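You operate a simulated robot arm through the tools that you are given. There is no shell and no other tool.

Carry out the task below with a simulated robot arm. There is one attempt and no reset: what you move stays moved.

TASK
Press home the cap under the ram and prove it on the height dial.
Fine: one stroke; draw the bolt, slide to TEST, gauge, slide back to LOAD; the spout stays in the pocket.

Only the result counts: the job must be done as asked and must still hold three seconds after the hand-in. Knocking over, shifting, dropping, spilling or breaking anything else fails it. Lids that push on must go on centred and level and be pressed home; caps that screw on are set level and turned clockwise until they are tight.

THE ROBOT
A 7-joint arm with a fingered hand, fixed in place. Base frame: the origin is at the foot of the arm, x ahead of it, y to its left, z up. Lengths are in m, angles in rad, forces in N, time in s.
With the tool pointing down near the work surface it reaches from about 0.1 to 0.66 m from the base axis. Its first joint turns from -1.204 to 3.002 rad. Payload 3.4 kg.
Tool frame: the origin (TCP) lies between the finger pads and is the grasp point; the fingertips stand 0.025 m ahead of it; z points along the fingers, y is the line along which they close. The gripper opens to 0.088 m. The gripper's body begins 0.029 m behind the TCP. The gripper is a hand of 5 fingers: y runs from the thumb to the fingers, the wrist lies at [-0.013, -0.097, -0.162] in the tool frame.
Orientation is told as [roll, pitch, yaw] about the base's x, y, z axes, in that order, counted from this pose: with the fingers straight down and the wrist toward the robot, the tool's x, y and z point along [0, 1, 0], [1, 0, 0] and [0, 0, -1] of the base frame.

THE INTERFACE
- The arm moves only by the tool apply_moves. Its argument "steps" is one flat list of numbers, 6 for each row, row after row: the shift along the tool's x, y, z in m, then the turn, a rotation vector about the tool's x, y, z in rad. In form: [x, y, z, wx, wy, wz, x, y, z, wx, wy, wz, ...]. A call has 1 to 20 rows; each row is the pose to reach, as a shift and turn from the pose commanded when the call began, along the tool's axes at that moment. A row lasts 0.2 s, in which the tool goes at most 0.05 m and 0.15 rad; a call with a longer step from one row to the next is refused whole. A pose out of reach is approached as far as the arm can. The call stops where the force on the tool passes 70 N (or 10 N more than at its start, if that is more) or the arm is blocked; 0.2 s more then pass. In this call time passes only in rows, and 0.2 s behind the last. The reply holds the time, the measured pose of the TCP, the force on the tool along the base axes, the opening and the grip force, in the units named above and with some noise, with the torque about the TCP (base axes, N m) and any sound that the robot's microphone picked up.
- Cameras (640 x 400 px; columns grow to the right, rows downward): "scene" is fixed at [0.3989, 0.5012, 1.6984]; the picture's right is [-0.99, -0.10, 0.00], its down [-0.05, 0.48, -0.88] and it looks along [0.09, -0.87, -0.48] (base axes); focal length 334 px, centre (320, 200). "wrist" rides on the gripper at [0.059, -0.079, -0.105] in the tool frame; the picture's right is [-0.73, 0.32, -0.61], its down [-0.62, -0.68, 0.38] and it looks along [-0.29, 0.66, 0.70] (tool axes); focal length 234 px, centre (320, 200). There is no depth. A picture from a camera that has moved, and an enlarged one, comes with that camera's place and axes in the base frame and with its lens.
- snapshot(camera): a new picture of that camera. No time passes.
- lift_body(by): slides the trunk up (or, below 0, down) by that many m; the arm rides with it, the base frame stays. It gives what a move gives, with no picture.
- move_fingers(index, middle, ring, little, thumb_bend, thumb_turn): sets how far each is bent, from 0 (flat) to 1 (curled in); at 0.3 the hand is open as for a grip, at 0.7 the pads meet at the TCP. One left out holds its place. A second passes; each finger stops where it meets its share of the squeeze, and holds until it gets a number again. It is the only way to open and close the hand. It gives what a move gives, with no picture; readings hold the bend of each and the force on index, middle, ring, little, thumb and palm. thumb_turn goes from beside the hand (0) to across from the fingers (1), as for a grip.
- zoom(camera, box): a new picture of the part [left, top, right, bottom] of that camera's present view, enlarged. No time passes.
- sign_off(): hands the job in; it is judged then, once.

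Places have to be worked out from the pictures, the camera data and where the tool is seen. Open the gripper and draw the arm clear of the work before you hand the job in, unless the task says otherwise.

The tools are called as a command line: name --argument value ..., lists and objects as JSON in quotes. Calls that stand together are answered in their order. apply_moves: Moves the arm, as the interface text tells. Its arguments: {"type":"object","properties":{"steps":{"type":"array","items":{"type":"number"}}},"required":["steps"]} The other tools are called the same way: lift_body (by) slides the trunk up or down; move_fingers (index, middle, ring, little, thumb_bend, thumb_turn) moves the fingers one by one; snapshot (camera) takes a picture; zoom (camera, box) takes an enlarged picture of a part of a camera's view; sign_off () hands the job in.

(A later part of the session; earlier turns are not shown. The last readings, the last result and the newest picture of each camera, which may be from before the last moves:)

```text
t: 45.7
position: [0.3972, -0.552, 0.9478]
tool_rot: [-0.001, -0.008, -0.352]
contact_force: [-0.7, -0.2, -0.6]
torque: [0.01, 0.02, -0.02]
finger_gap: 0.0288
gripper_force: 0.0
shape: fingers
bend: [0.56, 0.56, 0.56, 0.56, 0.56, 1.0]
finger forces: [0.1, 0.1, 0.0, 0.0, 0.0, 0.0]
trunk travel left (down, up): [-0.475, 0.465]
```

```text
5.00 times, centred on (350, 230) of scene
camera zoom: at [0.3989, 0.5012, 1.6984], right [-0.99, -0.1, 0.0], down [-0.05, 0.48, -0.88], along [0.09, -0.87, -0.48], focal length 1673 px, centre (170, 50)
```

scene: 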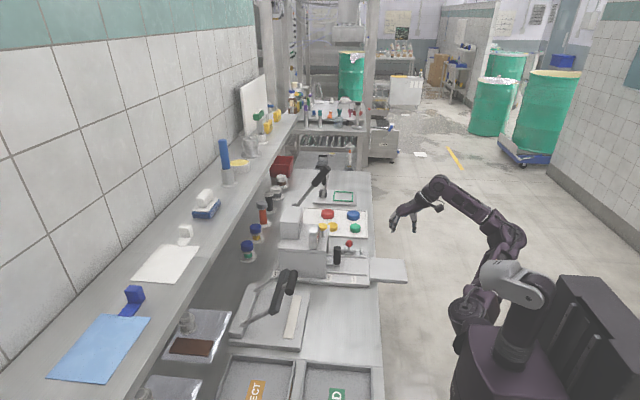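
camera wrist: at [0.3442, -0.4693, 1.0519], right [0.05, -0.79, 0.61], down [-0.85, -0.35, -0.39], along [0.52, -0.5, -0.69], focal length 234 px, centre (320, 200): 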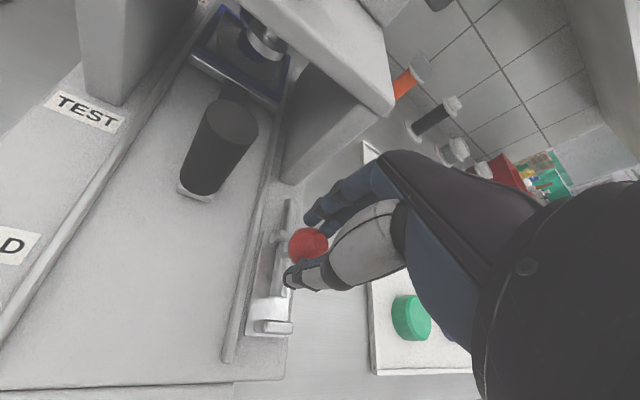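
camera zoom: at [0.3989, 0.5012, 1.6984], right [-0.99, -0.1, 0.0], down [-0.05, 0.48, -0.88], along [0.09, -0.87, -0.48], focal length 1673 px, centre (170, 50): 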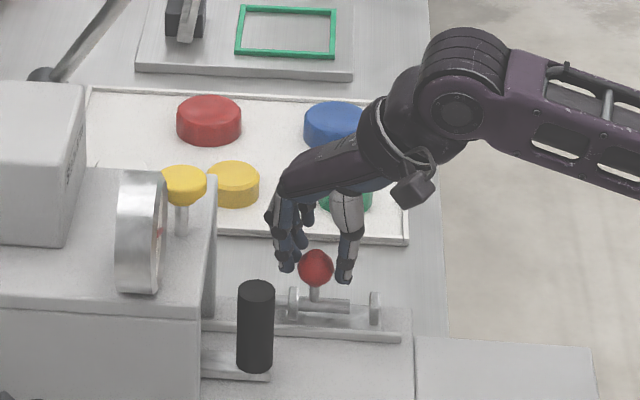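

The ball sits between the index/middle pads and the thumb with barely any contact. I close a bit more for a firm pinch.

move_fingers --index 0.66 --middle 0.66 --ring 0.66 --little 0.66 --thumb_bend 0.66

zoom --camera "wrist" --box '[220, 150, 420, 330]'

zoom --camera "scene" --box '[310, 200, 390, 260]'

```text
t: 46.7
position: [0.3989, -0.5512, 0.9484]
tool_rot: [-0.002, -0.006, -0.352]
contact_force: [1.7, -1.2, 1.5]
torque: [-0.04, 0.02, -0.02]
finger_gap: 0.0204
gripper_force: 5.4
shape: fingers
bend: [0.61, 0.62, 0.66, 0.66, 0.6, 1.0]
finger forces: [2.5, 3.5, 0.0, 0.1, 5.1, 0.0]
trunk travel left (down, up): [-0.475, 0.465]
```

```text
2.22 times, centred on (320, 240) of wrist
camera zoom: at [0.3442, -0.4694, 1.0519], right [0.05, -0.79, 0.61], down [-0.85, -0.35, -0.39], along [0.52, -0.5, -0.69], focal length 520 px, centre (320, 111)
```

zoom: 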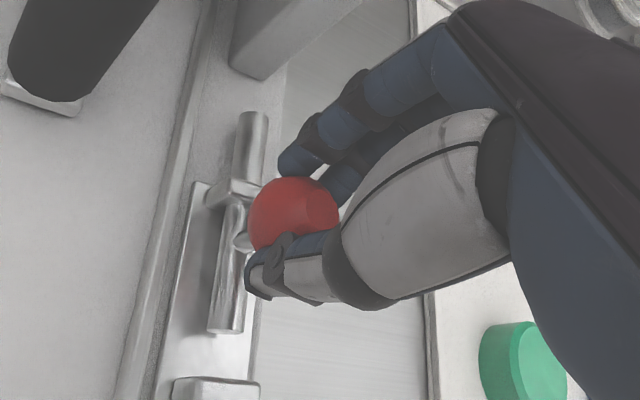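

```text
6.67 times, centred on (350, 230) of scene
camera zoom: at [0.3989, 0.5012, 1.6984], right [-0.99, -0.1, 0.0], down [-0.05, 0.48, -0.88], along [0.09, -0.87, -0.48], focal length 2230 px, centre (120, 0)
```

zoom: 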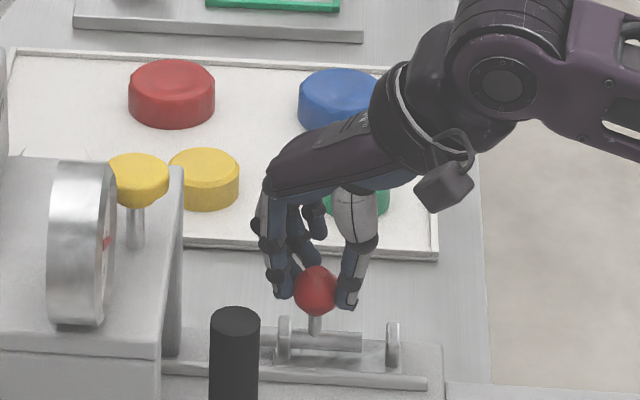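

The knob is pinched (index and middle against thumb, about 5 N). I draw the bolt straight toward -x in small steps.

apply_moves --steps '[-0.0021, -0.0056, 0, 0, 0, 0, -0.0041, -0.0113, 0, 0, 0, 0, -0.0062, -0.0169, 0, 0, 0, 0, -0.0083, -0.0225, 0, 0, 0, 0, -0.0104, -0.0282, 0, 0, 0, 0, -0.0121, -0.0329, 0, 0, 0, 0]'

zoom --camera "wrist" --box '[220, 150, 420, 330]'

zoom --camera "scene" --box '[310, 200, 390, 260]'

```text
t: 48.1
position: [0.3658, -0.551, 0.9477]
tool_rot: [-0.001, -0.008, -0.349]
contact_force: [9.0, -1.1, 4.6]
torque: [-0.06, -0.26, 0.07]
finger_gap: 0.0204
gripper_force: 7.1
shape: fingers
bend: [0.58, 0.59, 0.66, 0.66, 0.62, 1.0]
finger forces: [6.2, 5.6, 0.1, 0.1, 2.6, 0.0]
trunk travel left (down, up): [-0.475, 0.465]
```

```text
2.22 times, centred on (320, 240) of wrist
camera zoom: at [0.3115, -0.4688, 1.0514], right [0.05, -0.79, 0.61], down [-0.85, -0.35, -0.39], along [0.52, -0.5, -0.69], focal length 520 px, centre (320, 111)
```

zoom: 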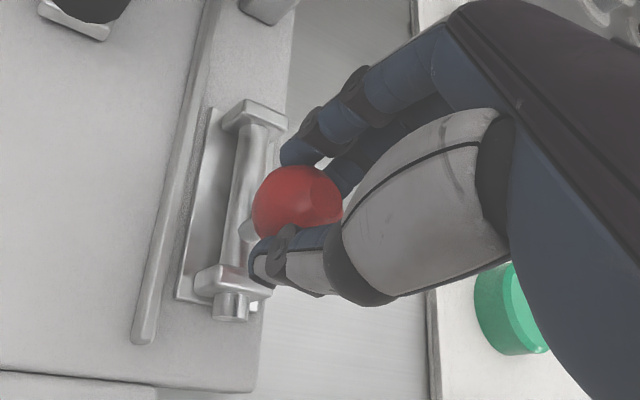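

```text
6.67 times, centred on (350, 230) of scene
camera zoom: at [0.3989, 0.5012, 1.6984], right [-0.99, -0.1, 0.0], down [-0.05, 0.48, -0.88], along [0.09, -0.87, -0.48], focal length 2230 px, centre (120, 0)
```

zoom: 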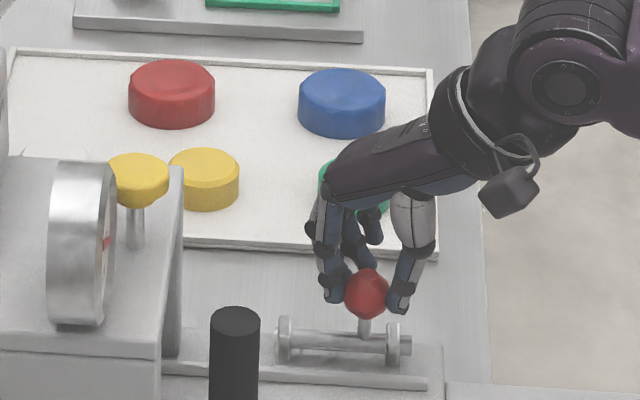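

The bolt has slid back about 33 mm and its front end is now flush in the front guide, with 9 N resistance. I pull slightly more to find its end stop.

apply_moves --steps '[-0.0014, -0.0038, 0, 0, 0, 0, -0.0028, -0.0075, 0, 0, 0, 0]'

zoom --camera "wrist" --box '[220, 150, 420, 330]'

zoom --camera "scene" --box '[310, 200, 390, 260]'

```text
t: 48.7
position: [0.3591, -0.5519, 0.946]
tool_rot: [-0.003, -0.005, -0.349]
contact_force: [16.1, 0.1, 1.2]
torque: [0.02, -0.38, 0.14]
finger_gap: 0.0227
gripper_force: 8.1
shape: fingers
bend: [0.52, 0.59, 0.66, 0.66, 0.66, 1.0]
finger forces: [10.5, 5.3, 0.0, 0.1, 0.1, 0.0]
trunk travel left (down, up): [-0.475, 0.465]
```

```text
2.22 times, centred on (320, 240) of wrist
camera zoom: at [0.305, -0.469, 1.0507], right [0.05, -0.79, 0.61], down [-0.85, -0.35, -0.39], along [0.52, -0.5, -0.69], focal length 520 px, centre (320, 111)
```

zoom: 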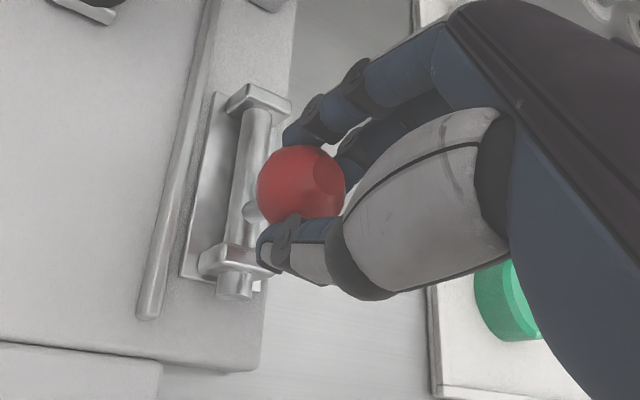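

```text
6.67 times, centred on (350, 230) of scene
camera zoom: at [0.3989, 0.5012, 1.6984], right [-0.99, -0.1, 0.0], down [-0.05, 0.48, -0.88], along [0.09, -0.87, -0.48], focal length 2230 px, centre (120, 0)
```

zoom: 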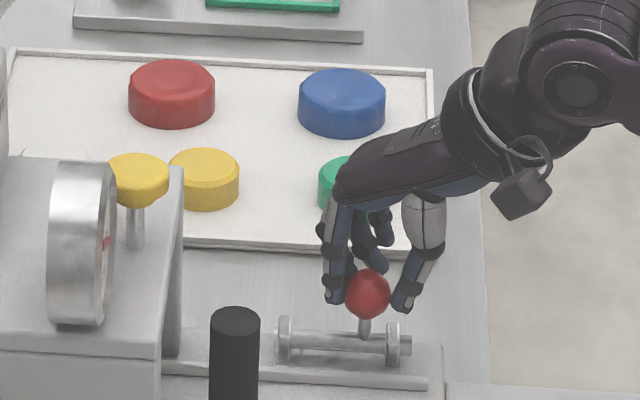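

The knob no longer moves and force climbs to 16 N, so the bolt is fully drawn. I relax the pull slightly and open the fingers, watching whether the bolt stays back.

apply_moves --steps '[0.0024, 0.0066, 0, 0, 0, 0]'

move_fingers --index 0.42 --middle 0.42 --ring 0.42 --little 0.42 --thumb_bend 0.42

zoom --camera "scene" --box '[310, 200, 390, 260]'

snapshot --camera "wrist"

```text
t: 49.1
position: [0.3611, -0.553, 0.9457]
tool_rot: [-0.002, -0.003, -0.352]
contact_force: [7.8, 1.3, -1.1]
torque: [0.06, -0.16, 0.07]
finger_gap: 0.0216
gripper_force: 7.0
shape: fingers
bend: [0.55, 0.61, 0.66, 0.66, 0.64, 1.0]
finger forces: [7.2, 4.5, 0.0, 0.0, 2.2, 0.0]
trunk travel left (down, up): [-0.475, 0.465]
```

```text
t: 50.1
position: [0.3616, -0.5513, 0.947]
tool_rot: [0.0, -0.005, -0.352]
contact_force: [0.1, -0.7, 0.2]
torque: [-0.02, 0.01, -0.01]
finger_gap: 0.0585
gripper_force: 0.1
shape: fingers
bend: [0.42, 0.42, 0.42, 0.42, 0.42, 0.99]
finger forces: [0.1, 0.0, 0.0, 0.0, 0.0, 0.0]
trunk travel left (down, up): [-0.475, 0.465]
```

```text
6.67 times, centred on (350, 230) of scene
camera zoom: at [0.3989, 0.5012, 1.6984], right [-0.99, -0.1, 0.0], down [-0.05, 0.48, -0.88], along [0.09, -0.87, -0.48], focal length 2230 px, centre (120, 0)
```

zoom: 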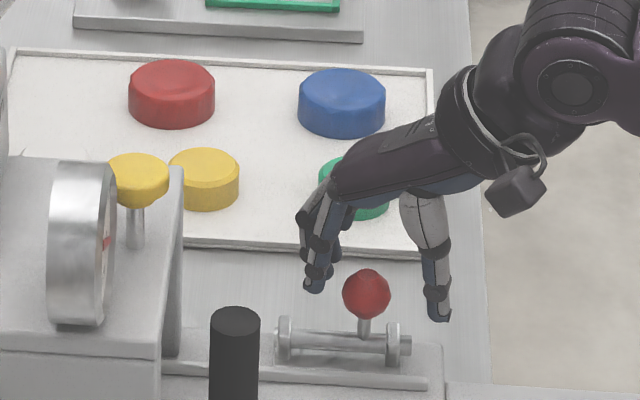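

```text
taken
camera wrist: at [0.308, -0.4699, 1.0514], right [0.05, -0.79, 0.61], down [-0.85, -0.35, -0.39], along [0.52, -0.5, -0.69], focal length 234 px, centre (320, 200)
```

wrist: 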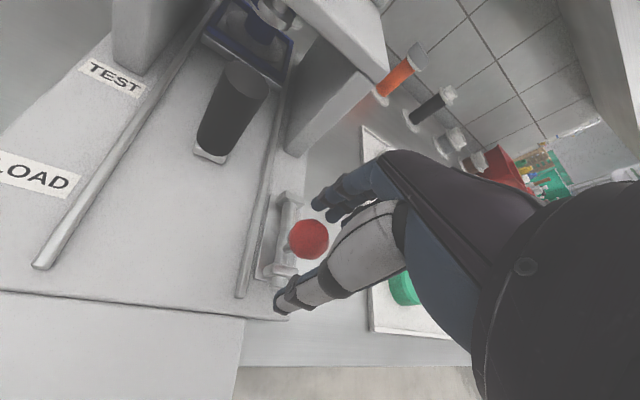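

The bolt stays drawn after release. Next is the slide handle, a vertical post at about (0.438, -0.478) with its top at 0.961. I lift, then move over it with more yaw so the fingers fit between the post and the bridge.

apply_moves --steps '[0, 0, -0.035, 0, 0, 0, 0, 0, -0.07, 0, 0, 0, 0, 0, -0.105, 0, 0, 0, 0.0148, 0.0069, -0.105, 0, 0, 0.116, 0.0296, 0.0138, -0.105, 0, 0, 0.232, 0.0444, 0.0207, -0.105, 0, 0, 0.348, 0.0591, 0.0276, -0.105, 0, 0, 0.463, 0.0739, 0.0345, -0.105, 0, 0, 0.579, 0.0887, 0.0414, -0.105, 0, 0, 0.695]'

snapshot --camera "wrist"

zoom --camera "scene" --box '[280, 170, 420, 270]'

```text
t: 52.1
position: [0.4311, -0.4805, 1.0528]
tool_rot: [0.001, -0.005, -1.047]
contact_force: [0.4, 0.0, 0.2]
torque: [0.02, 0.02, 0.03]
finger_gap: 0.0587
gripper_force: 0.0
shape: fingers
bend: [0.42, 0.42, 0.42, 0.42, 0.42, 0.99]
finger forces: [0.0, 0.0, 0.1, 0.0, 0.0, 0.0]
trunk travel left (down, up): [-0.475, 0.465]
```

```text
taken
camera wrist: at [0.4435, -0.3836, 1.157], right [-0.47, -0.64, 0.61], down [-0.88, 0.28, -0.39], along [0.08, -0.72, -0.69], focal length 234 px, centre (320, 200)
```

wrist: 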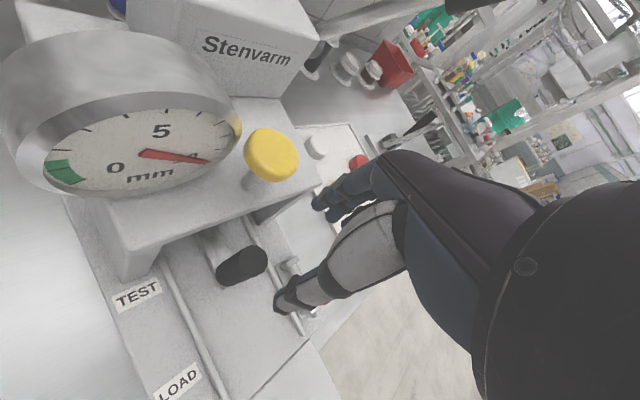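

```text
4.00 times, centred on (350, 220) of scene
camera zoom: at [0.3989, 0.5012, 1.6984], right [-0.99, -0.1, 0.0], down [-0.05, 0.48, -0.88], along [0.09, -0.87, -0.48], focal length 1338 px, centre (200, 120)
```

zoom: 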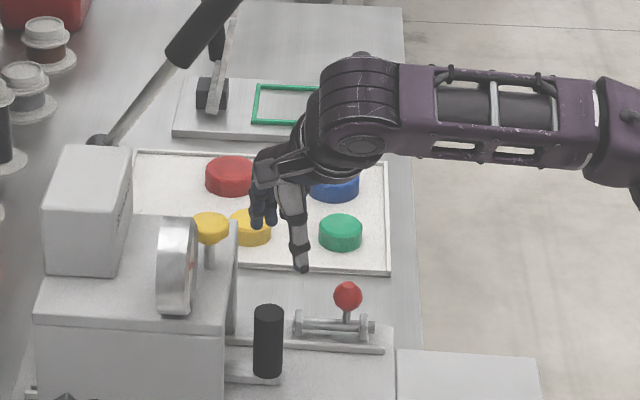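

The post top projects exactly as expected, between the index/middle and the thumb. I shift 4 mm away from the bridge and descend partway.

apply_moves --steps '[-0.0035, -0.002, 0.02, 0, 0, 0, -0.0035, -0.002, 0.04, 0, 0, 0, -0.0035, -0.002, 0.06, 0, 0, 0, -0.0035, -0.002, 0.075, 0, 0, 0]'

snapshot --camera "wrist"

zoom --camera "scene" --box '[300, 200, 400, 280]'

```text
t: 53.1
position: [0.4274, -0.4838, 0.9761]
tool_rot: [0.002, -0.008, -1.046]
contact_force: [0.2, -0.3, -0.4]
torque: [0.08, -0.01, 0.0]
finger_gap: 0.0586
gripper_force: 0.0
shape: fingers
bend: [0.42, 0.42, 0.42, 0.42, 0.42, 0.99]
finger forces: [0.0, 0.1, 0.1, 0.1, 0.0, 0.0]
trunk travel left (down, up): [-0.475, 0.465]
```

```text
taken
camera wrist: at [0.4386, -0.385, 1.0817], right [-0.47, -0.64, 0.61], down [-0.88, 0.27, -0.39], along [0.08, -0.72, -0.69], focal length 234 px, centre (320, 200)
```

wrist: 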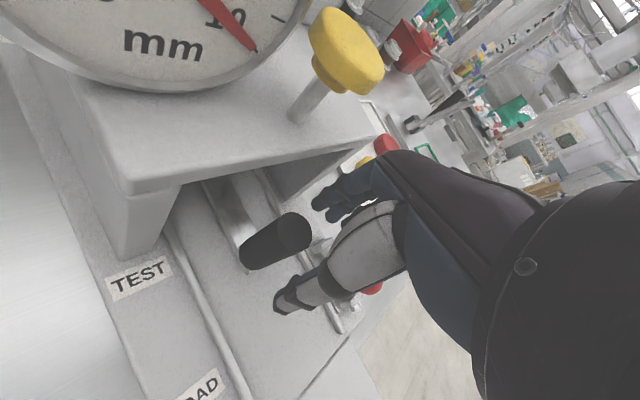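

```text
5.00 times, centred on (350, 240) of scene
camera zoom: at [0.3989, 0.5012, 1.6984], right [-0.99, -0.1, 0.0], down [-0.05, 0.48, -0.88], along [0.09, -0.87, -0.48], focal length 1673 px, centre (170, 0)
```

zoom: 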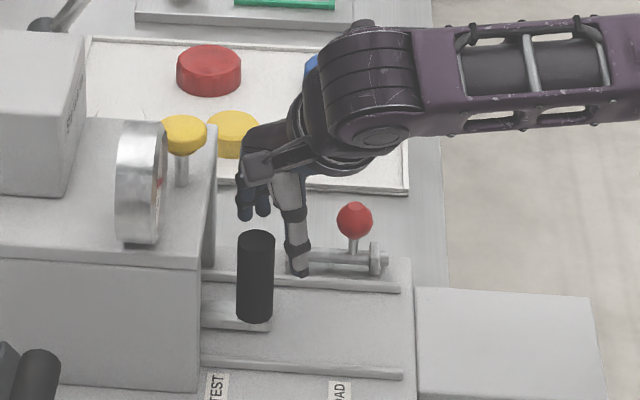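

The post sits between fingers and thumb. I descend the last 28 mm and close on it.

apply_moves --steps '[0, 0, 0.015, 0, 0, 0, 0, 0, 0.029, 0, 0, 0]'

snapshot --camera "wrist"

```text
t: 53.7
position: [0.4278, -0.4831, 0.9476]
tool_rot: [0.003, -0.006, -1.046]
contact_force: [-0.4, 0.3, 0.2]
torque: [-0.02, -0.02, 0.01]
finger_gap: 0.0585
gripper_force: 0.1
shape: fingers
bend: [0.42, 0.42, 0.42, 0.42, 0.42, 0.99]
finger forces: [0.0, 0.0, 0.1, 0.2, 0.1, 0.0]
trunk travel left (down, up): [-0.475, 0.465]
```

```text
taken
camera wrist: at [0.4393, -0.3853, 1.0527], right [-0.47, -0.64, 0.61], down [-0.88, 0.28, -0.39], along [0.08, -0.72, -0.69], focal length 234 px, centre (320, 200)
```

wrist: 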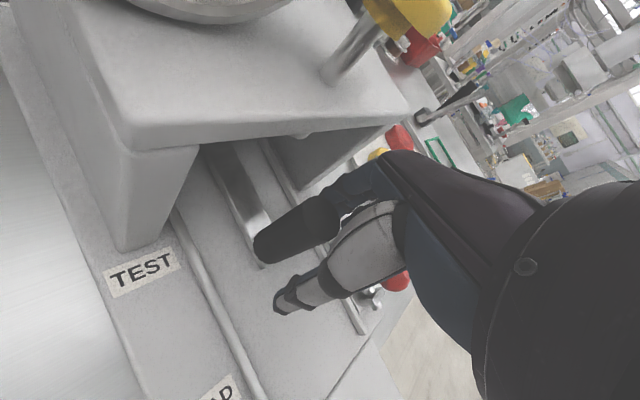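

No contact during the descent. I close the fingers onto the post.

move_fingers --index 0.66 --middle 0.66 --ring 0.6 --little 0.6 --thumb_bend 0.66

zoom --camera "wrist" --box '[220, 120, 420, 320]'

zoom --camera "scene" --box '[300, 200, 400, 280]'

```text
t: 54.7
position: [0.4283, -0.4846, 0.9475]
tool_rot: [0.003, -0.005, -1.046]
contact_force: [0.3, -4.8, -0.7]
torque: [-0.13, -0.01, -0.06]
finger_gap: 0.0172
gripper_force: 2.9
shape: fingers
bend: [0.58, 0.66, 0.6, 0.6, 0.65, 1.0]
finger forces: [5.8, 0.1, 0.0, 0.1, 0.9, 0.0]
trunk travel left (down, up): [-0.475, 0.465]
```

```text
2.00 times, centred on (320, 220) of wrist
camera zoom: at [0.4393, -0.3863, 1.0525], right [-0.47, -0.64, 0.61], down [-0.88, 0.28, -0.39], along [0.08, -0.72, -0.69], focal length 468 px, centre (320, 160)
```

zoom: 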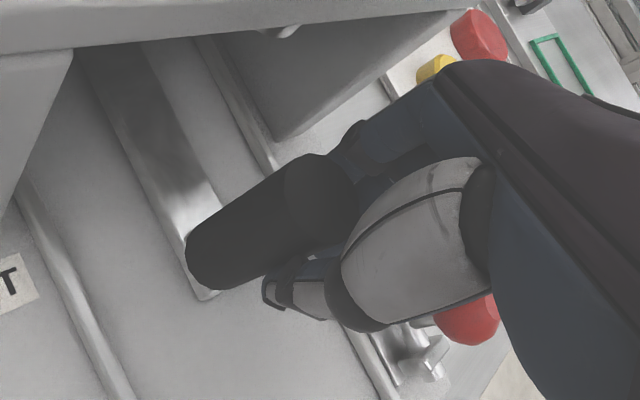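

```text
5.00 times, centred on (350, 240) of scene
camera zoom: at [0.3989, 0.5012, 1.6984], right [-0.99, -0.1, 0.0], down [-0.05, 0.48, -0.88], along [0.09, -0.87, -0.48], focal length 1673 px, centre (170, 0)
```

zoom: 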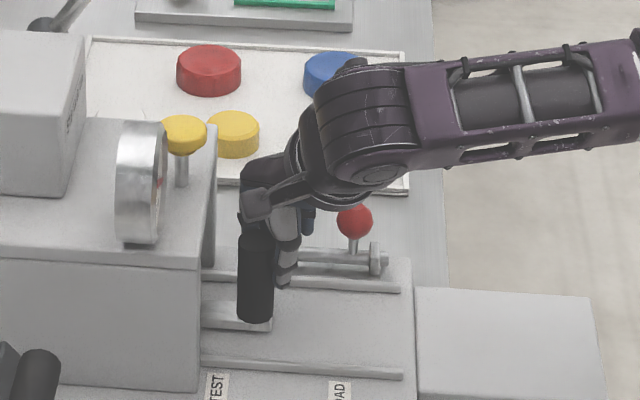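

Index bears on the post with 5.8 N and the thumb lightly. That should be enough to start, so I pull the slide gently toward -x and see whether it follows.

apply_moves --steps '[-0.0043, -0.0025, 0, 0, 0, 0, -0.0087, -0.005, 0, 0, 0, 0, -0.013, -0.0075, 0, 0, 0, 0, -0.0173, -0.01, 0, 0, 0, 0]'

zoom --camera "wrist" --box '[220, 120, 420, 320]'

zoom --camera "scene" --box '[300, 200, 400, 280]'

```text
t: 55.7
position: [0.4071, -0.4834, 0.9477]
tool_rot: [0.002, -0.007, -1.045]
contact_force: [2.0, -4.4, 1.4]
torque: [-0.1, -0.04, -0.07]
finger_gap: 0.0169
gripper_force: 3.0
shape: fingers
bend: [0.57, 0.66, 0.6, 0.6, 0.65, 1.0]
finger forces: [5.0, 0.1, 0.0, 0.0, 0.9, 0.1]
trunk travel left (down, up): [-0.475, 0.465]
```

```text
2.00 times, centred on (320, 220) of wrist
camera zoom: at [0.419, -0.386, 1.0523], right [-0.47, -0.64, 0.61], down [-0.88, 0.28, -0.39], along [0.08, -0.72, -0.69], focal length 468 px, centre (320, 160)
```

zoom: 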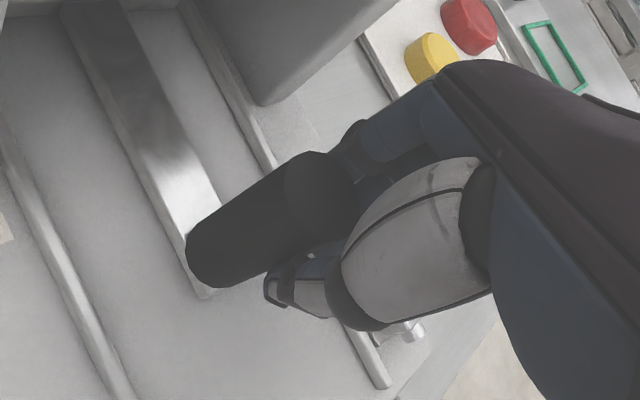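

```text
5.00 times, centred on (350, 240) of scene
camera zoom: at [0.3989, 0.5012, 1.6984], right [-0.99, -0.1, 0.0], down [-0.05, 0.48, -0.88], along [0.09, -0.87, -0.48], focal length 1673 px, centre (170, 0)
```

zoom: 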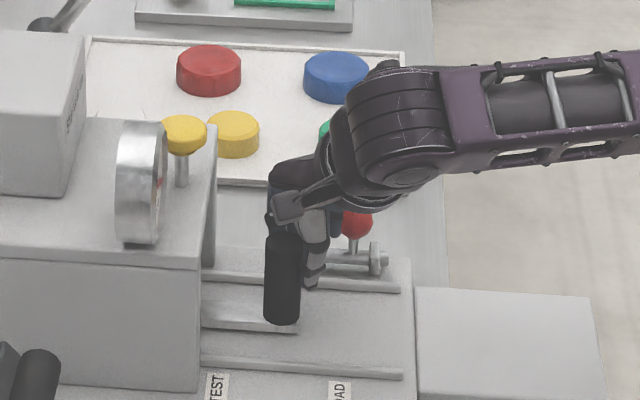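

The slide follows the hand freely. I continue pulling it toward TEST.

apply_moves --steps '[-0.0078, -0.0045, 0, 0, 0, 0, -0.0156, -0.009, 0, 0, 0, 0, -0.0234, -0.0135, 0, 0, 0, 0, -0.0312, -0.018, 0, 0, 0, 0, -0.039, -0.0225, 0, 0, 0, 0]'

snapshot --camera "wrist"

zoom --camera "scene" --box '[300, 200, 400, 280]'

```text
t: 56.9
position: [0.3607, -0.4832, 0.9475]
tool_rot: [0.004, -0.005, -1.046]
contact_force: [0.6, -4.5, 1.5]
torque: [-0.12, 0.01, -0.04]
finger_gap: 0.017
gripper_force: 2.9
shape: fingers
bend: [0.57, 0.66, 0.6, 0.6, 0.65, 1.0]
finger forces: [5.6, 0.1, 0.1, 0.0, 0.8, 0.0]
trunk travel left (down, up): [-0.475, 0.465]
```

```text
taken
camera wrist: at [0.3734, -0.386, 1.0521], right [-0.47, -0.64, 0.61], down [-0.88, 0.28, -0.39], along [0.08, -0.72, -0.69], focal length 234 px, centre (320, 200)
```

wrist: 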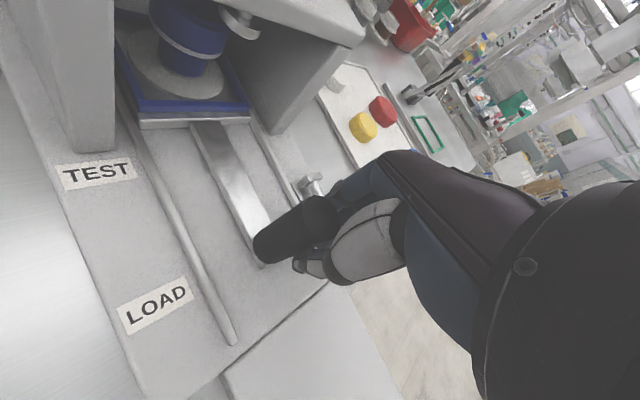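

```text
5.00 times, centred on (350, 240) of scene
camera zoom: at [0.3989, 0.5012, 1.6984], right [-0.99, -0.1, 0.0], down [-0.05, 0.48, -0.88], along [0.09, -0.87, -0.48], focal length 1673 px, centre (170, 0)
```

zoom: 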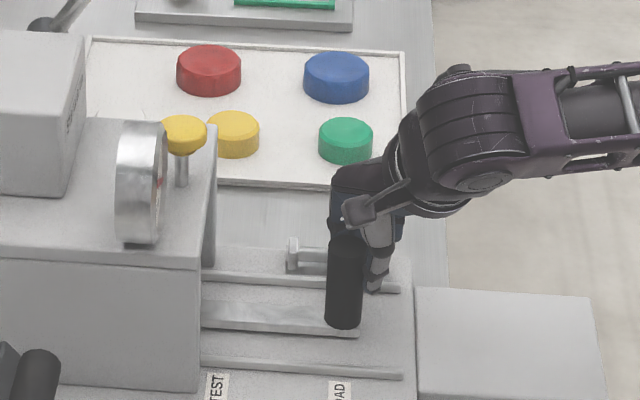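

The pocket with the capped spout is coming under the bridge. I zoom in on the gauge foot and cap to judge alignment.

zoom --camera "wrist" --box '[90, 0, 290, 130]'

zoom --camera "scene" --box '[320, 240, 380, 280]'

```text
3.08 times, centred on (190, 65) of wrist
camera zoom: at [0.3734, -0.386, 1.0521], right [-0.47, -0.64, 0.61], down [-0.88, 0.28, -0.39], along [0.08, -0.72, -0.69], focal length 720 px, centre (720, 615)
```

zoom: 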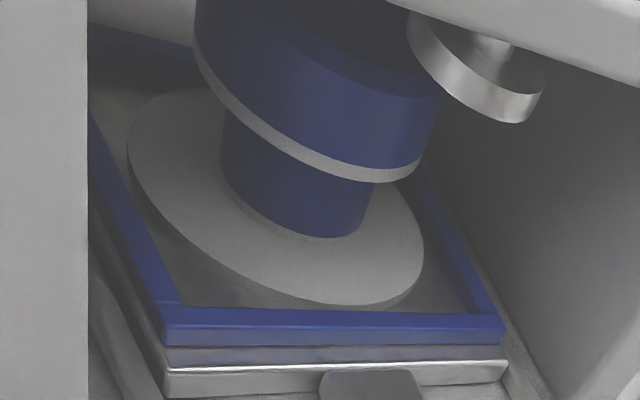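

```text
10.00 times, centred on (350, 260) of scene
camera zoom: at [0.3989, 0.5012, 1.6984], right [-0.99, -0.1, 0.0], down [-0.05, 0.48, -0.88], along [0.09, -0.87, -0.48], focal length 3345 px, centre (20, -400)
```

zoom: 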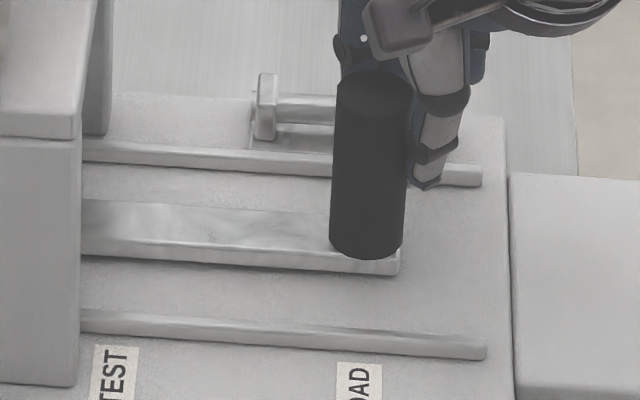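

The gauge foot is at x ≈ 0.491 and the spout axis is now at about 0.528, with the handle 0.156 ahead of it. I pull about 30 mm more and re-measure.

apply_moves --steps '[-0.0065, -0.00375, 0, 0, 0, 0, -0.013, -0.0075, 0, 0, 0, 0, -0.0195, -0.01125, 0, 0, 0, 0, -0.026, -0.015, 0, 0, 0, 0]'

zoom --camera "wrist" --box '[90, 0, 290, 130]'

snapshot --camera "wrist"

zoom --camera "scene" --box '[310, 220, 390, 275]'

```text
t: 57.9
position: [0.3318, -0.4844, 0.9472]
tool_rot: [0.002, -0.005, -1.047]
contact_force: [0.7, -5.7, 1.2]
torque: [-0.11, -0.03, -0.11]
finger_gap: 0.0167
gripper_force: 2.9
shape: fingers
bend: [0.57, 0.66, 0.6, 0.6, 0.65, 1.0]
finger forces: [5.4, 0.0, 0.0, 0.1, 0.7, 0.1]
trunk travel left (down, up): [-0.475, 0.465]
```

```text
3.08 times, centred on (190, 65) of wrist
camera zoom: at [0.3436, -0.3861, 1.0522], right [-0.47, -0.64, 0.61], down [-0.88, 0.28, -0.39], along [0.08, -0.72, -0.69], focal length 720 px, centre (720, 615)
```

zoom: 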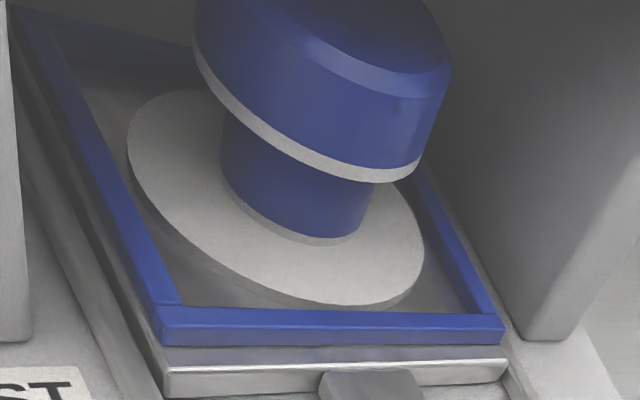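

```text
taken
camera wrist: at [0.3436, -0.3861, 1.0522], right [-0.47, -0.64, 0.61], down [-0.88, 0.28, -0.39], along [0.08, -0.72, -0.69], focal length 234 px, centre (320, 200)
```

wrist: 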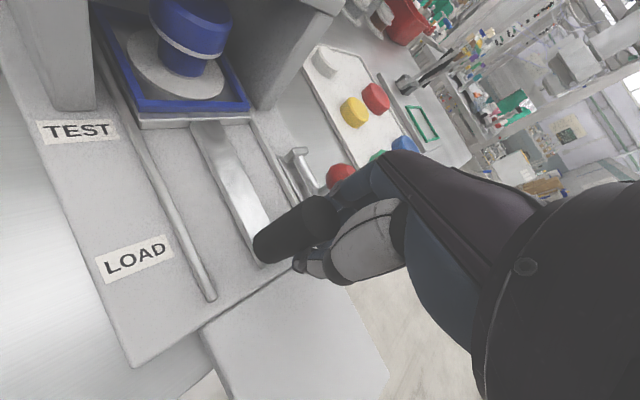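

```text
7.27 times, centred on (350, 248) of scene
camera zoom: at [0.3989, 0.5012, 1.6984], right [-0.99, -0.1, 0.0], down [-0.05, 0.48, -0.88], along [0.09, -0.87, -0.48], focal length 2433 px, centre (102, -146)
```

zoom: 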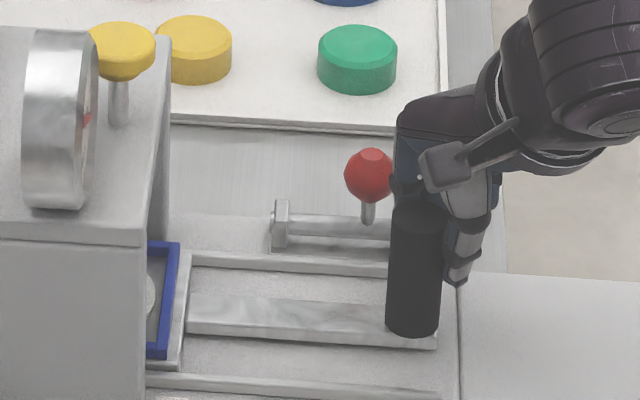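

The scene view now shows the pocket's front edge at x ≈ 0.4635 and the handle at 0.345, putting the spout axis at about 0.508 against the gauge axis at 0.492. I look under the bridge at the foot versus the cap.

zoom --camera "wrist" --box '[80, 0, 320, 10]'

zoom --camera "scene" --box '[320, 235, 370, 275]'

```text
2.67 times, centred on (200, 5) of wrist
camera zoom: at [0.3436, -0.3861, 1.0522], right [-0.47, -0.64, 0.61], down [-0.88, 0.28, -0.39], along [0.08, -0.72, -0.69], focal length 624 px, centre (640, 720)
```

zoom: 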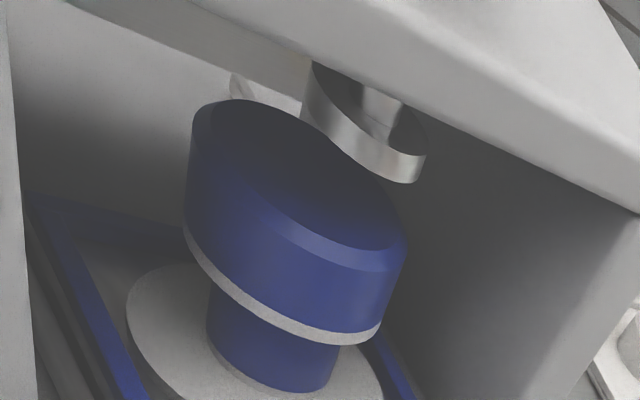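

```text
10.00 times, centred on (345, 255) of scene
camera zoom: at [0.3989, 0.5012, 1.6984], right [-0.99, -0.1, 0.0], down [-0.05, 0.48, -0.88], along [0.09, -0.87, -0.48], focal length 3345 px, centre (70, -350)
```

zoom: 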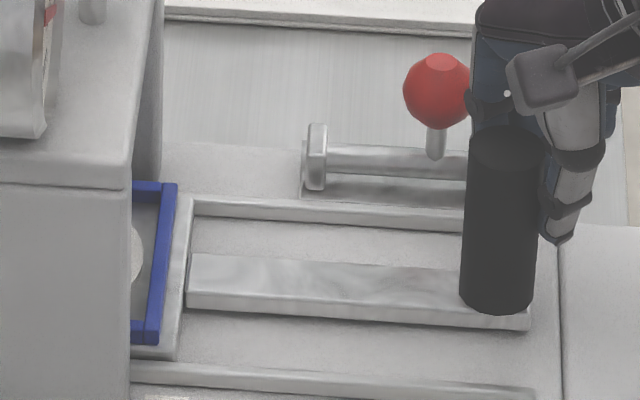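

From this view the cap top centre is at about (0.510, -0.479, 0.949) and the gauge foot at (0.4915, -0.479, 0.974). I pull another 18 mm to bring the cap under the foot.

apply_moves --steps '[-0.0052, -0.003, 0, 0, 0, 0, -0.0104, -0.006, 0, 0, 0, 0, -0.0156, -0.009, 0, 0, 0, 0]'

zoom --camera "wrist" --box '[80, 0, 320, 10]'

zoom --camera "scene" --box '[320, 235, 370, 275]'

```text
t: 58.7
position: [0.314, -0.4829, 0.9473]
tool_rot: [0.005, -0.007, -1.046]
contact_force: [3.6, -5.1, 1.2]
torque: [-0.09, -0.14, -0.04]
finger_gap: 0.0172
gripper_force: 3.2
shape: fingers
bend: [0.57, 0.66, 0.6, 0.6, 0.66, 1.0]
finger forces: [5.5, 0.1, 0.1, 0.0, 0.0, 0.1]
trunk travel left (down, up): [-0.475, 0.465]
```

```text
2.67 times, centred on (200, 5) of wrist
camera zoom: at [0.3266, -0.3859, 1.0521], right [-0.47, -0.64, 0.61], down [-0.88, 0.28, -0.39], along [0.08, -0.72, -0.69], focal length 624 px, centre (640, 720)
```

zoom: 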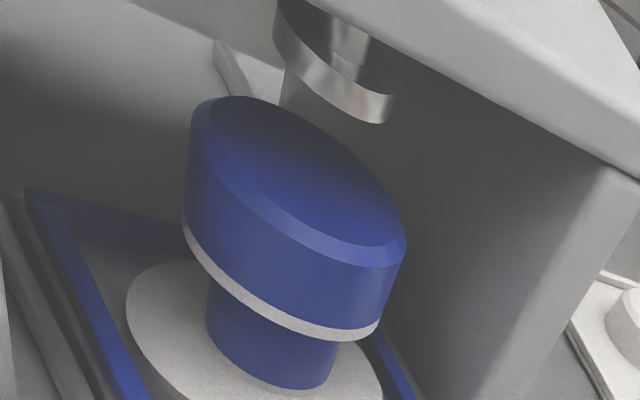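

```text
10.00 times, centred on (345, 255) of scene
camera zoom: at [0.3989, 0.5012, 1.6984], right [-0.99, -0.1, 0.0], down [-0.05, 0.48, -0.88], along [0.09, -0.87, -0.48], focal length 3345 px, centre (70, -350)
```

zoom: 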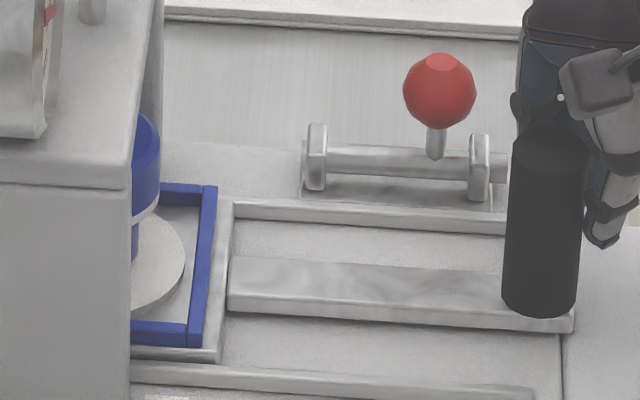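

The cap is now within about 1–3 mm of the gauge axis. I pull a final 2 mm and check the force for a detent.

apply_moves --steps '[-0.0017, -0.001, 0, 0, 0, 0]'

zoom --camera "wrist" --box '[80, 0, 320, 10]'

zoom --camera "scene" --box '[320, 235, 370, 275]'

```text
t: 59.1
position: [0.3138, -0.4836, 0.9474]
tool_rot: [0.004, -0.005, -1.047]
contact_force: [4.8, -3.8, 0.4]
torque: [-0.15, -0.13, -0.03]
finger_gap: 0.0174
gripper_force: 2.4
shape: fingers
bend: [0.57, 0.66, 0.6, 0.6, 0.66, 1.0]
finger forces: [4.9, 0.0, 0.1, 0.0, 0.0, 0.1]
trunk travel left (down, up): [-0.475, 0.465]
```

```text
2.67 times, centred on (200, 5) of wrist
camera zoom: at [0.3249, -0.3859, 1.052], right [-0.47, -0.64, 0.61], down [-0.88, 0.28, -0.39], along [0.08, -0.72, -0.69], focal length 624 px, centre (640, 720)
```

zoom: 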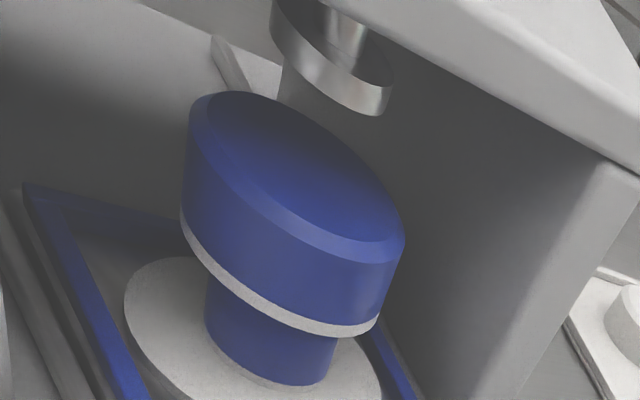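

```text
10.00 times, centred on (345, 255) of scene
camera zoom: at [0.3989, 0.5012, 1.6984], right [-0.99, -0.1, 0.0], down [-0.05, 0.48, -0.88], along [0.09, -0.87, -0.48], focal length 3345 px, centre (70, -350)
```

zoom: 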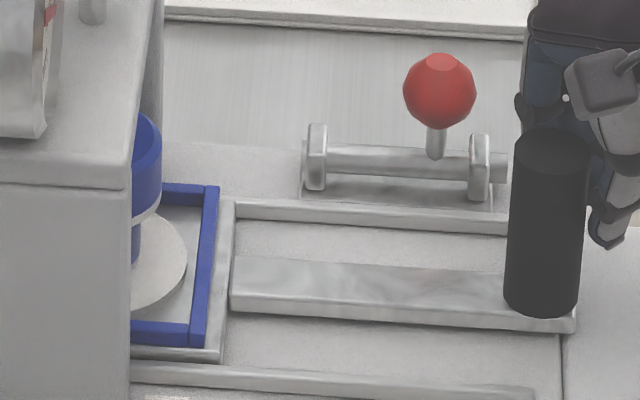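

The slide barely moved and resistance rose, which suggests a detent or stop at TEST, and the cap is under the foot. I release the post and lift straight up.

move_fingers --index 0.4 --middle 0.4 --ring 0.4 --little 0.4 --thumb_bend 0.4

apply_moves --steps '[0, 0, -0.03, 0, 0, 0, 0, 0, -0.06, 0, 0, 0, 0, 0, -0.1, 0, 0, 0, 0, 0, -0.14, 0, 0, 0, 0, 0, -0.18, 0, 0, 0]'

snapshot --camera "wrist"

zoom --camera "scene" --box '[320, 235, 370, 275]'

```text
t: 60.1
position: [0.3129, -0.4824, 0.9481]
tool_rot: [0.003, -0.005, -1.046]
contact_force: [-0.6, 0.3, 0.2]
torque: [0.0, 0.0, 0.0]
finger_gap: 0.0627
gripper_force: 0.0
shape: fingers
bend: [0.4, 0.4, 0.4, 0.4, 0.4, 0.99]
finger forces: [0.0, 0.0, 0.1, 0.0, 0.1, 0.0]
trunk travel left (down, up): [-0.475, 0.465]
```

```text
t: 61.3
position: [0.3118, -0.4816, 1.1305]
tool_rot: [0.005, -0.005, -1.043]
contact_force: [0.9, 0.5, -0.4]
torque: [0.02, 0.01, -0.01]
finger_gap: 0.0633
gripper_force: 0.0
shape: fingers
bend: [0.4, 0.4, 0.4, 0.4, 0.4, 0.99]
finger forces: [0.0, 0.0, 0.1, 0.0, 0.0, 0.0]
trunk travel left (down, up): [-0.475, 0.465]
```

```text
taken
camera wrist: at [0.3238, -0.3843, 1.2339], right [-0.47, -0.64, 0.61], down [-0.88, 0.27, -0.39], along [0.08, -0.72, -0.69], focal length 234 px, centre (320, 200)
```

wrist: 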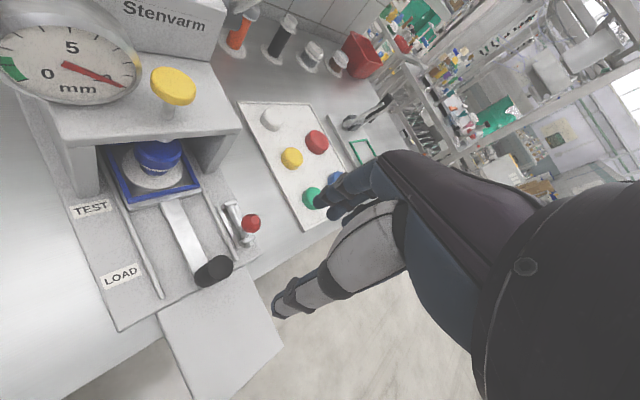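

```text
10.00 times, centred on (345, 255) of scene
camera zoom: at [0.3989, 0.5012, 1.6984], right [-0.99, -0.1, 0.0], down [-0.05, 0.48, -0.88], along [0.09, -0.87, -0.48], focal length 3345 px, centre (70, -350)
```

zoom: 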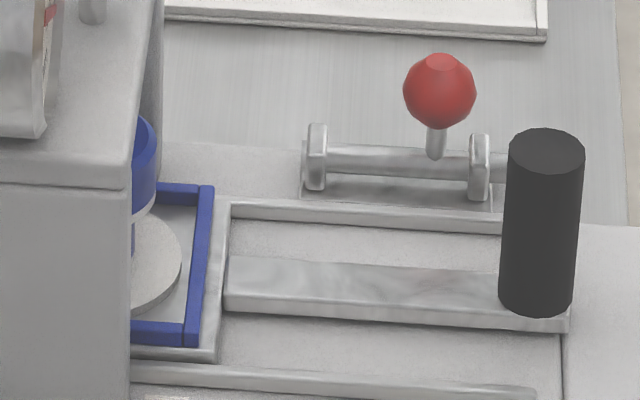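

After release the slide settled back about 2 mm, so it sits in the TEST detent. I zoom on the dial and button for the gauging.

zoom --camera "wrist" --box '[0, 0, 260, 220]'

zoom --camera "scene" --box '[290, 205, 350, 250]'

```text
1.82 times, centred on (130, 110) of wrist
camera zoom: at [0.3238, -0.3843, 1.2339], right [-0.47, -0.64, 0.61], down [-0.88, 0.27, -0.39], along [0.08, -0.72, -0.69], focal length 426 px, centre (666, 364)
```

zoom: 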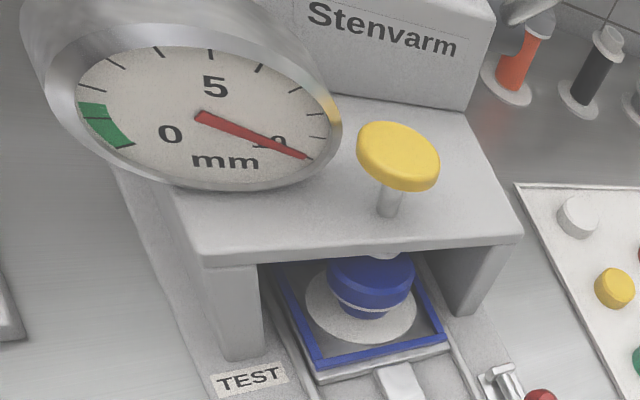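

```text
8.89 times, centred on (320, 228) of scene
camera zoom: at [0.3989, 0.5012, 1.6984], right [-0.99, -0.1, 0.0], down [-0.05, 0.48, -0.88], along [0.09, -0.87, -0.48], focal length 2974 px, centre (320, -44)
```

zoom: 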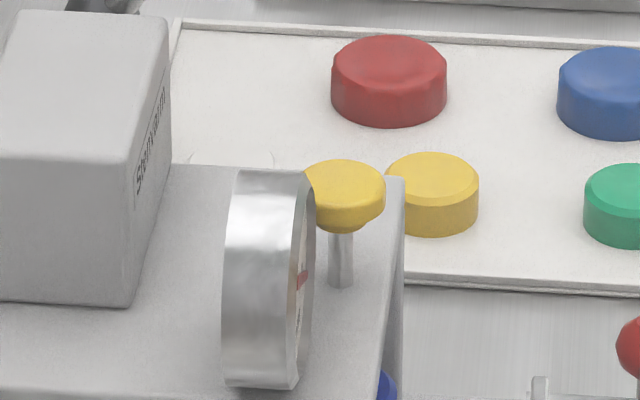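

The green zone spans roughly 0–1.5 mm. The button top is at about (0.491, -0.478, 1.056), with the dial only a few mm to its +y side. I form a beak with index, middle and thumb, then move above the button.

move_fingers --index 0.64 --middle 0.66 --ring 0.9 --little 0.9 --thumb_bend 0.62

apply_moves --steps '[0.0226, 0.0166, 0, 0, 0, -0.091, 0.0452, 0.0331, 0, 0, 0, -0.182, 0.0678, 0.0497, 0, 0, 0, -0.273, 0.0904, 0.0662, 0, 0, 0, -0.364, 0.113, 0.0828, 0, 0, 0, -0.455, 0.1356, 0.0993, 0, 0, 0, -0.546]'

snapshot --camera "wrist"

zoom --camera "scene" --box '[280, 150, 420, 250]'

```text
t: 62.3
position: [0.312, -0.4828, 1.1291]
tool_rot: [0.004, -0.005, -1.046]
contact_force: [0.4, -0.9, 0.3]
torque: [0.0, 0.0, 0.01]
finger_gap: 0.0137
gripper_force: 0.1
shape: fingers
bend: [0.64, 0.66, 0.9, 0.9, 0.62, 1.0]
finger forces: [0.0, 0.0, 0.0, 0.0, 0.0, 0.1]
trunk travel left (down, up): [-0.475, 0.465]
```

```text
t: 63.7
position: [0.4782, -0.5008, 1.1266]
tool_rot: [-0.001, -0.006, -0.498]
contact_force: [-0.3, -0.3, 0.3]
torque: [0.0, -0.01, -0.02]
finger_gap: 0.0136
gripper_force: 0.0
shape: fingers
bend: [0.64, 0.66, 0.9, 0.9, 0.62, 1.0]
finger forces: [0.1, 0.1, 0.0, 0.1, 0.0, 0.0]
trunk travel left (down, up): [-0.475, 0.465]
```

```text
taken
camera wrist: at [0.4384, -0.4113, 1.2316], right [-0.07, -0.79, 0.61], down [-0.89, -0.22, -0.39], along [0.44, -0.57, -0.69], focal length 234 px, centre (320, 200)
```

wrist: 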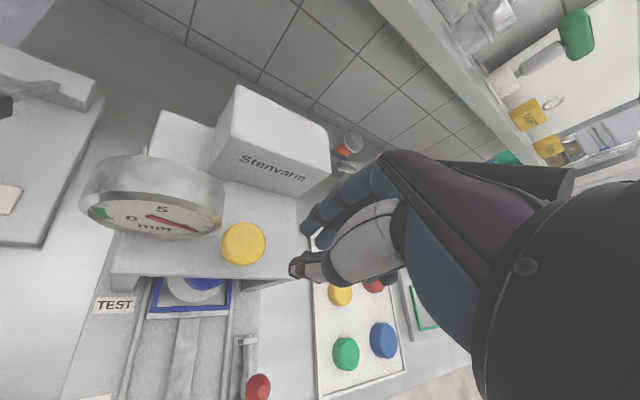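

```text
4.00 times, centred on (350, 200) of scene
camera zoom: at [0.3989, 0.5012, 1.6984], right [-0.99, -0.1, 0.0], down [-0.05, 0.48, -0.88], along [0.09, -0.87, -0.48], focal length 1338 px, centre (200, 200)
```

zoom: 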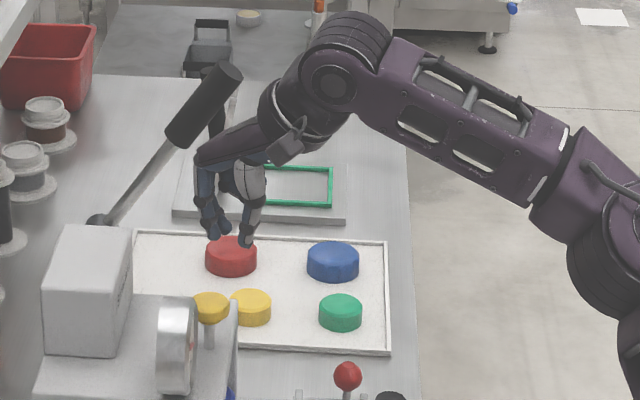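

The index tip is at about (0.495, -0.502, 1.10), so I shift the hand to put it over the button and descend to just above it.

apply_moves --steps '[0.0076, -0.007, 0, 0, 0, 0, 0.0152, -0.014, 0, 0, 0, 0, 0.0152, -0.014, 0.012, 0, 0, 0, 0.0152, -0.014, 0.024, 0, 0, 0, 0.0152, -0.014, 0.032, 0, 0, 0]'

snapshot --camera "wrist"

zoom --camera "scene" --box '[290, 190, 370, 250]'

```text
t: 64.9
position: [0.4738, -0.4808, 1.0973]
tool_rot: [-0.001, -0.006, -0.499]
contact_force: [-0.1, -0.3, -0.8]
torque: [0.02, -0.05, 0.0]
finger_gap: 0.0135
gripper_force: 0.0
shape: fingers
bend: [0.64, 0.66, 0.9, 0.9, 0.62, 1.0]
finger forces: [0.0, 0.0, 0.0, 0.1, 0.1, 0.1]
trunk travel left (down, up): [-0.475, 0.465]
```

```text
taken
camera wrist: at [0.4332, -0.3907, 1.201], right [-0.07, -0.79, 0.61], down [-0.89, -0.22, -0.39], along [0.44, -0.57, -0.69], focal length 234 px, centre (320, 200)
```

wrist: 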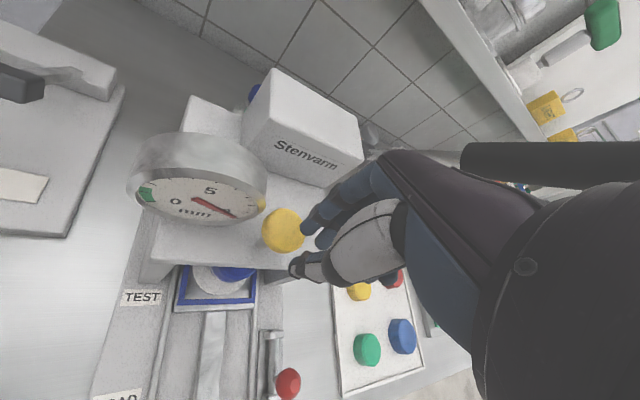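

```text
6.67 times, centred on (330, 220) of scene
camera zoom: at [0.3989, 0.5012, 1.6984], right [-0.99, -0.1, 0.0], down [-0.05, 0.48, -0.88], along [0.09, -0.87, -0.48], focal length 2230 px, centre (253, 67)
```

zoom: 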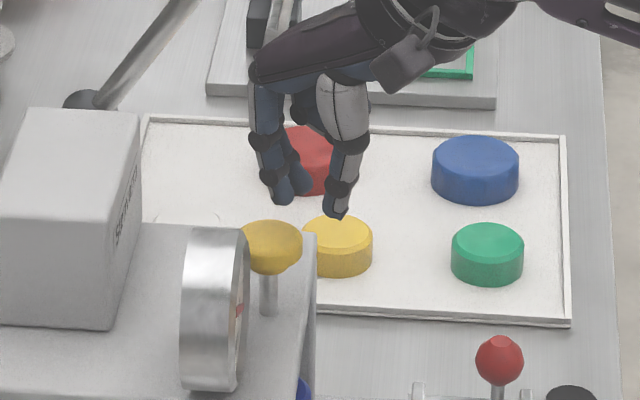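

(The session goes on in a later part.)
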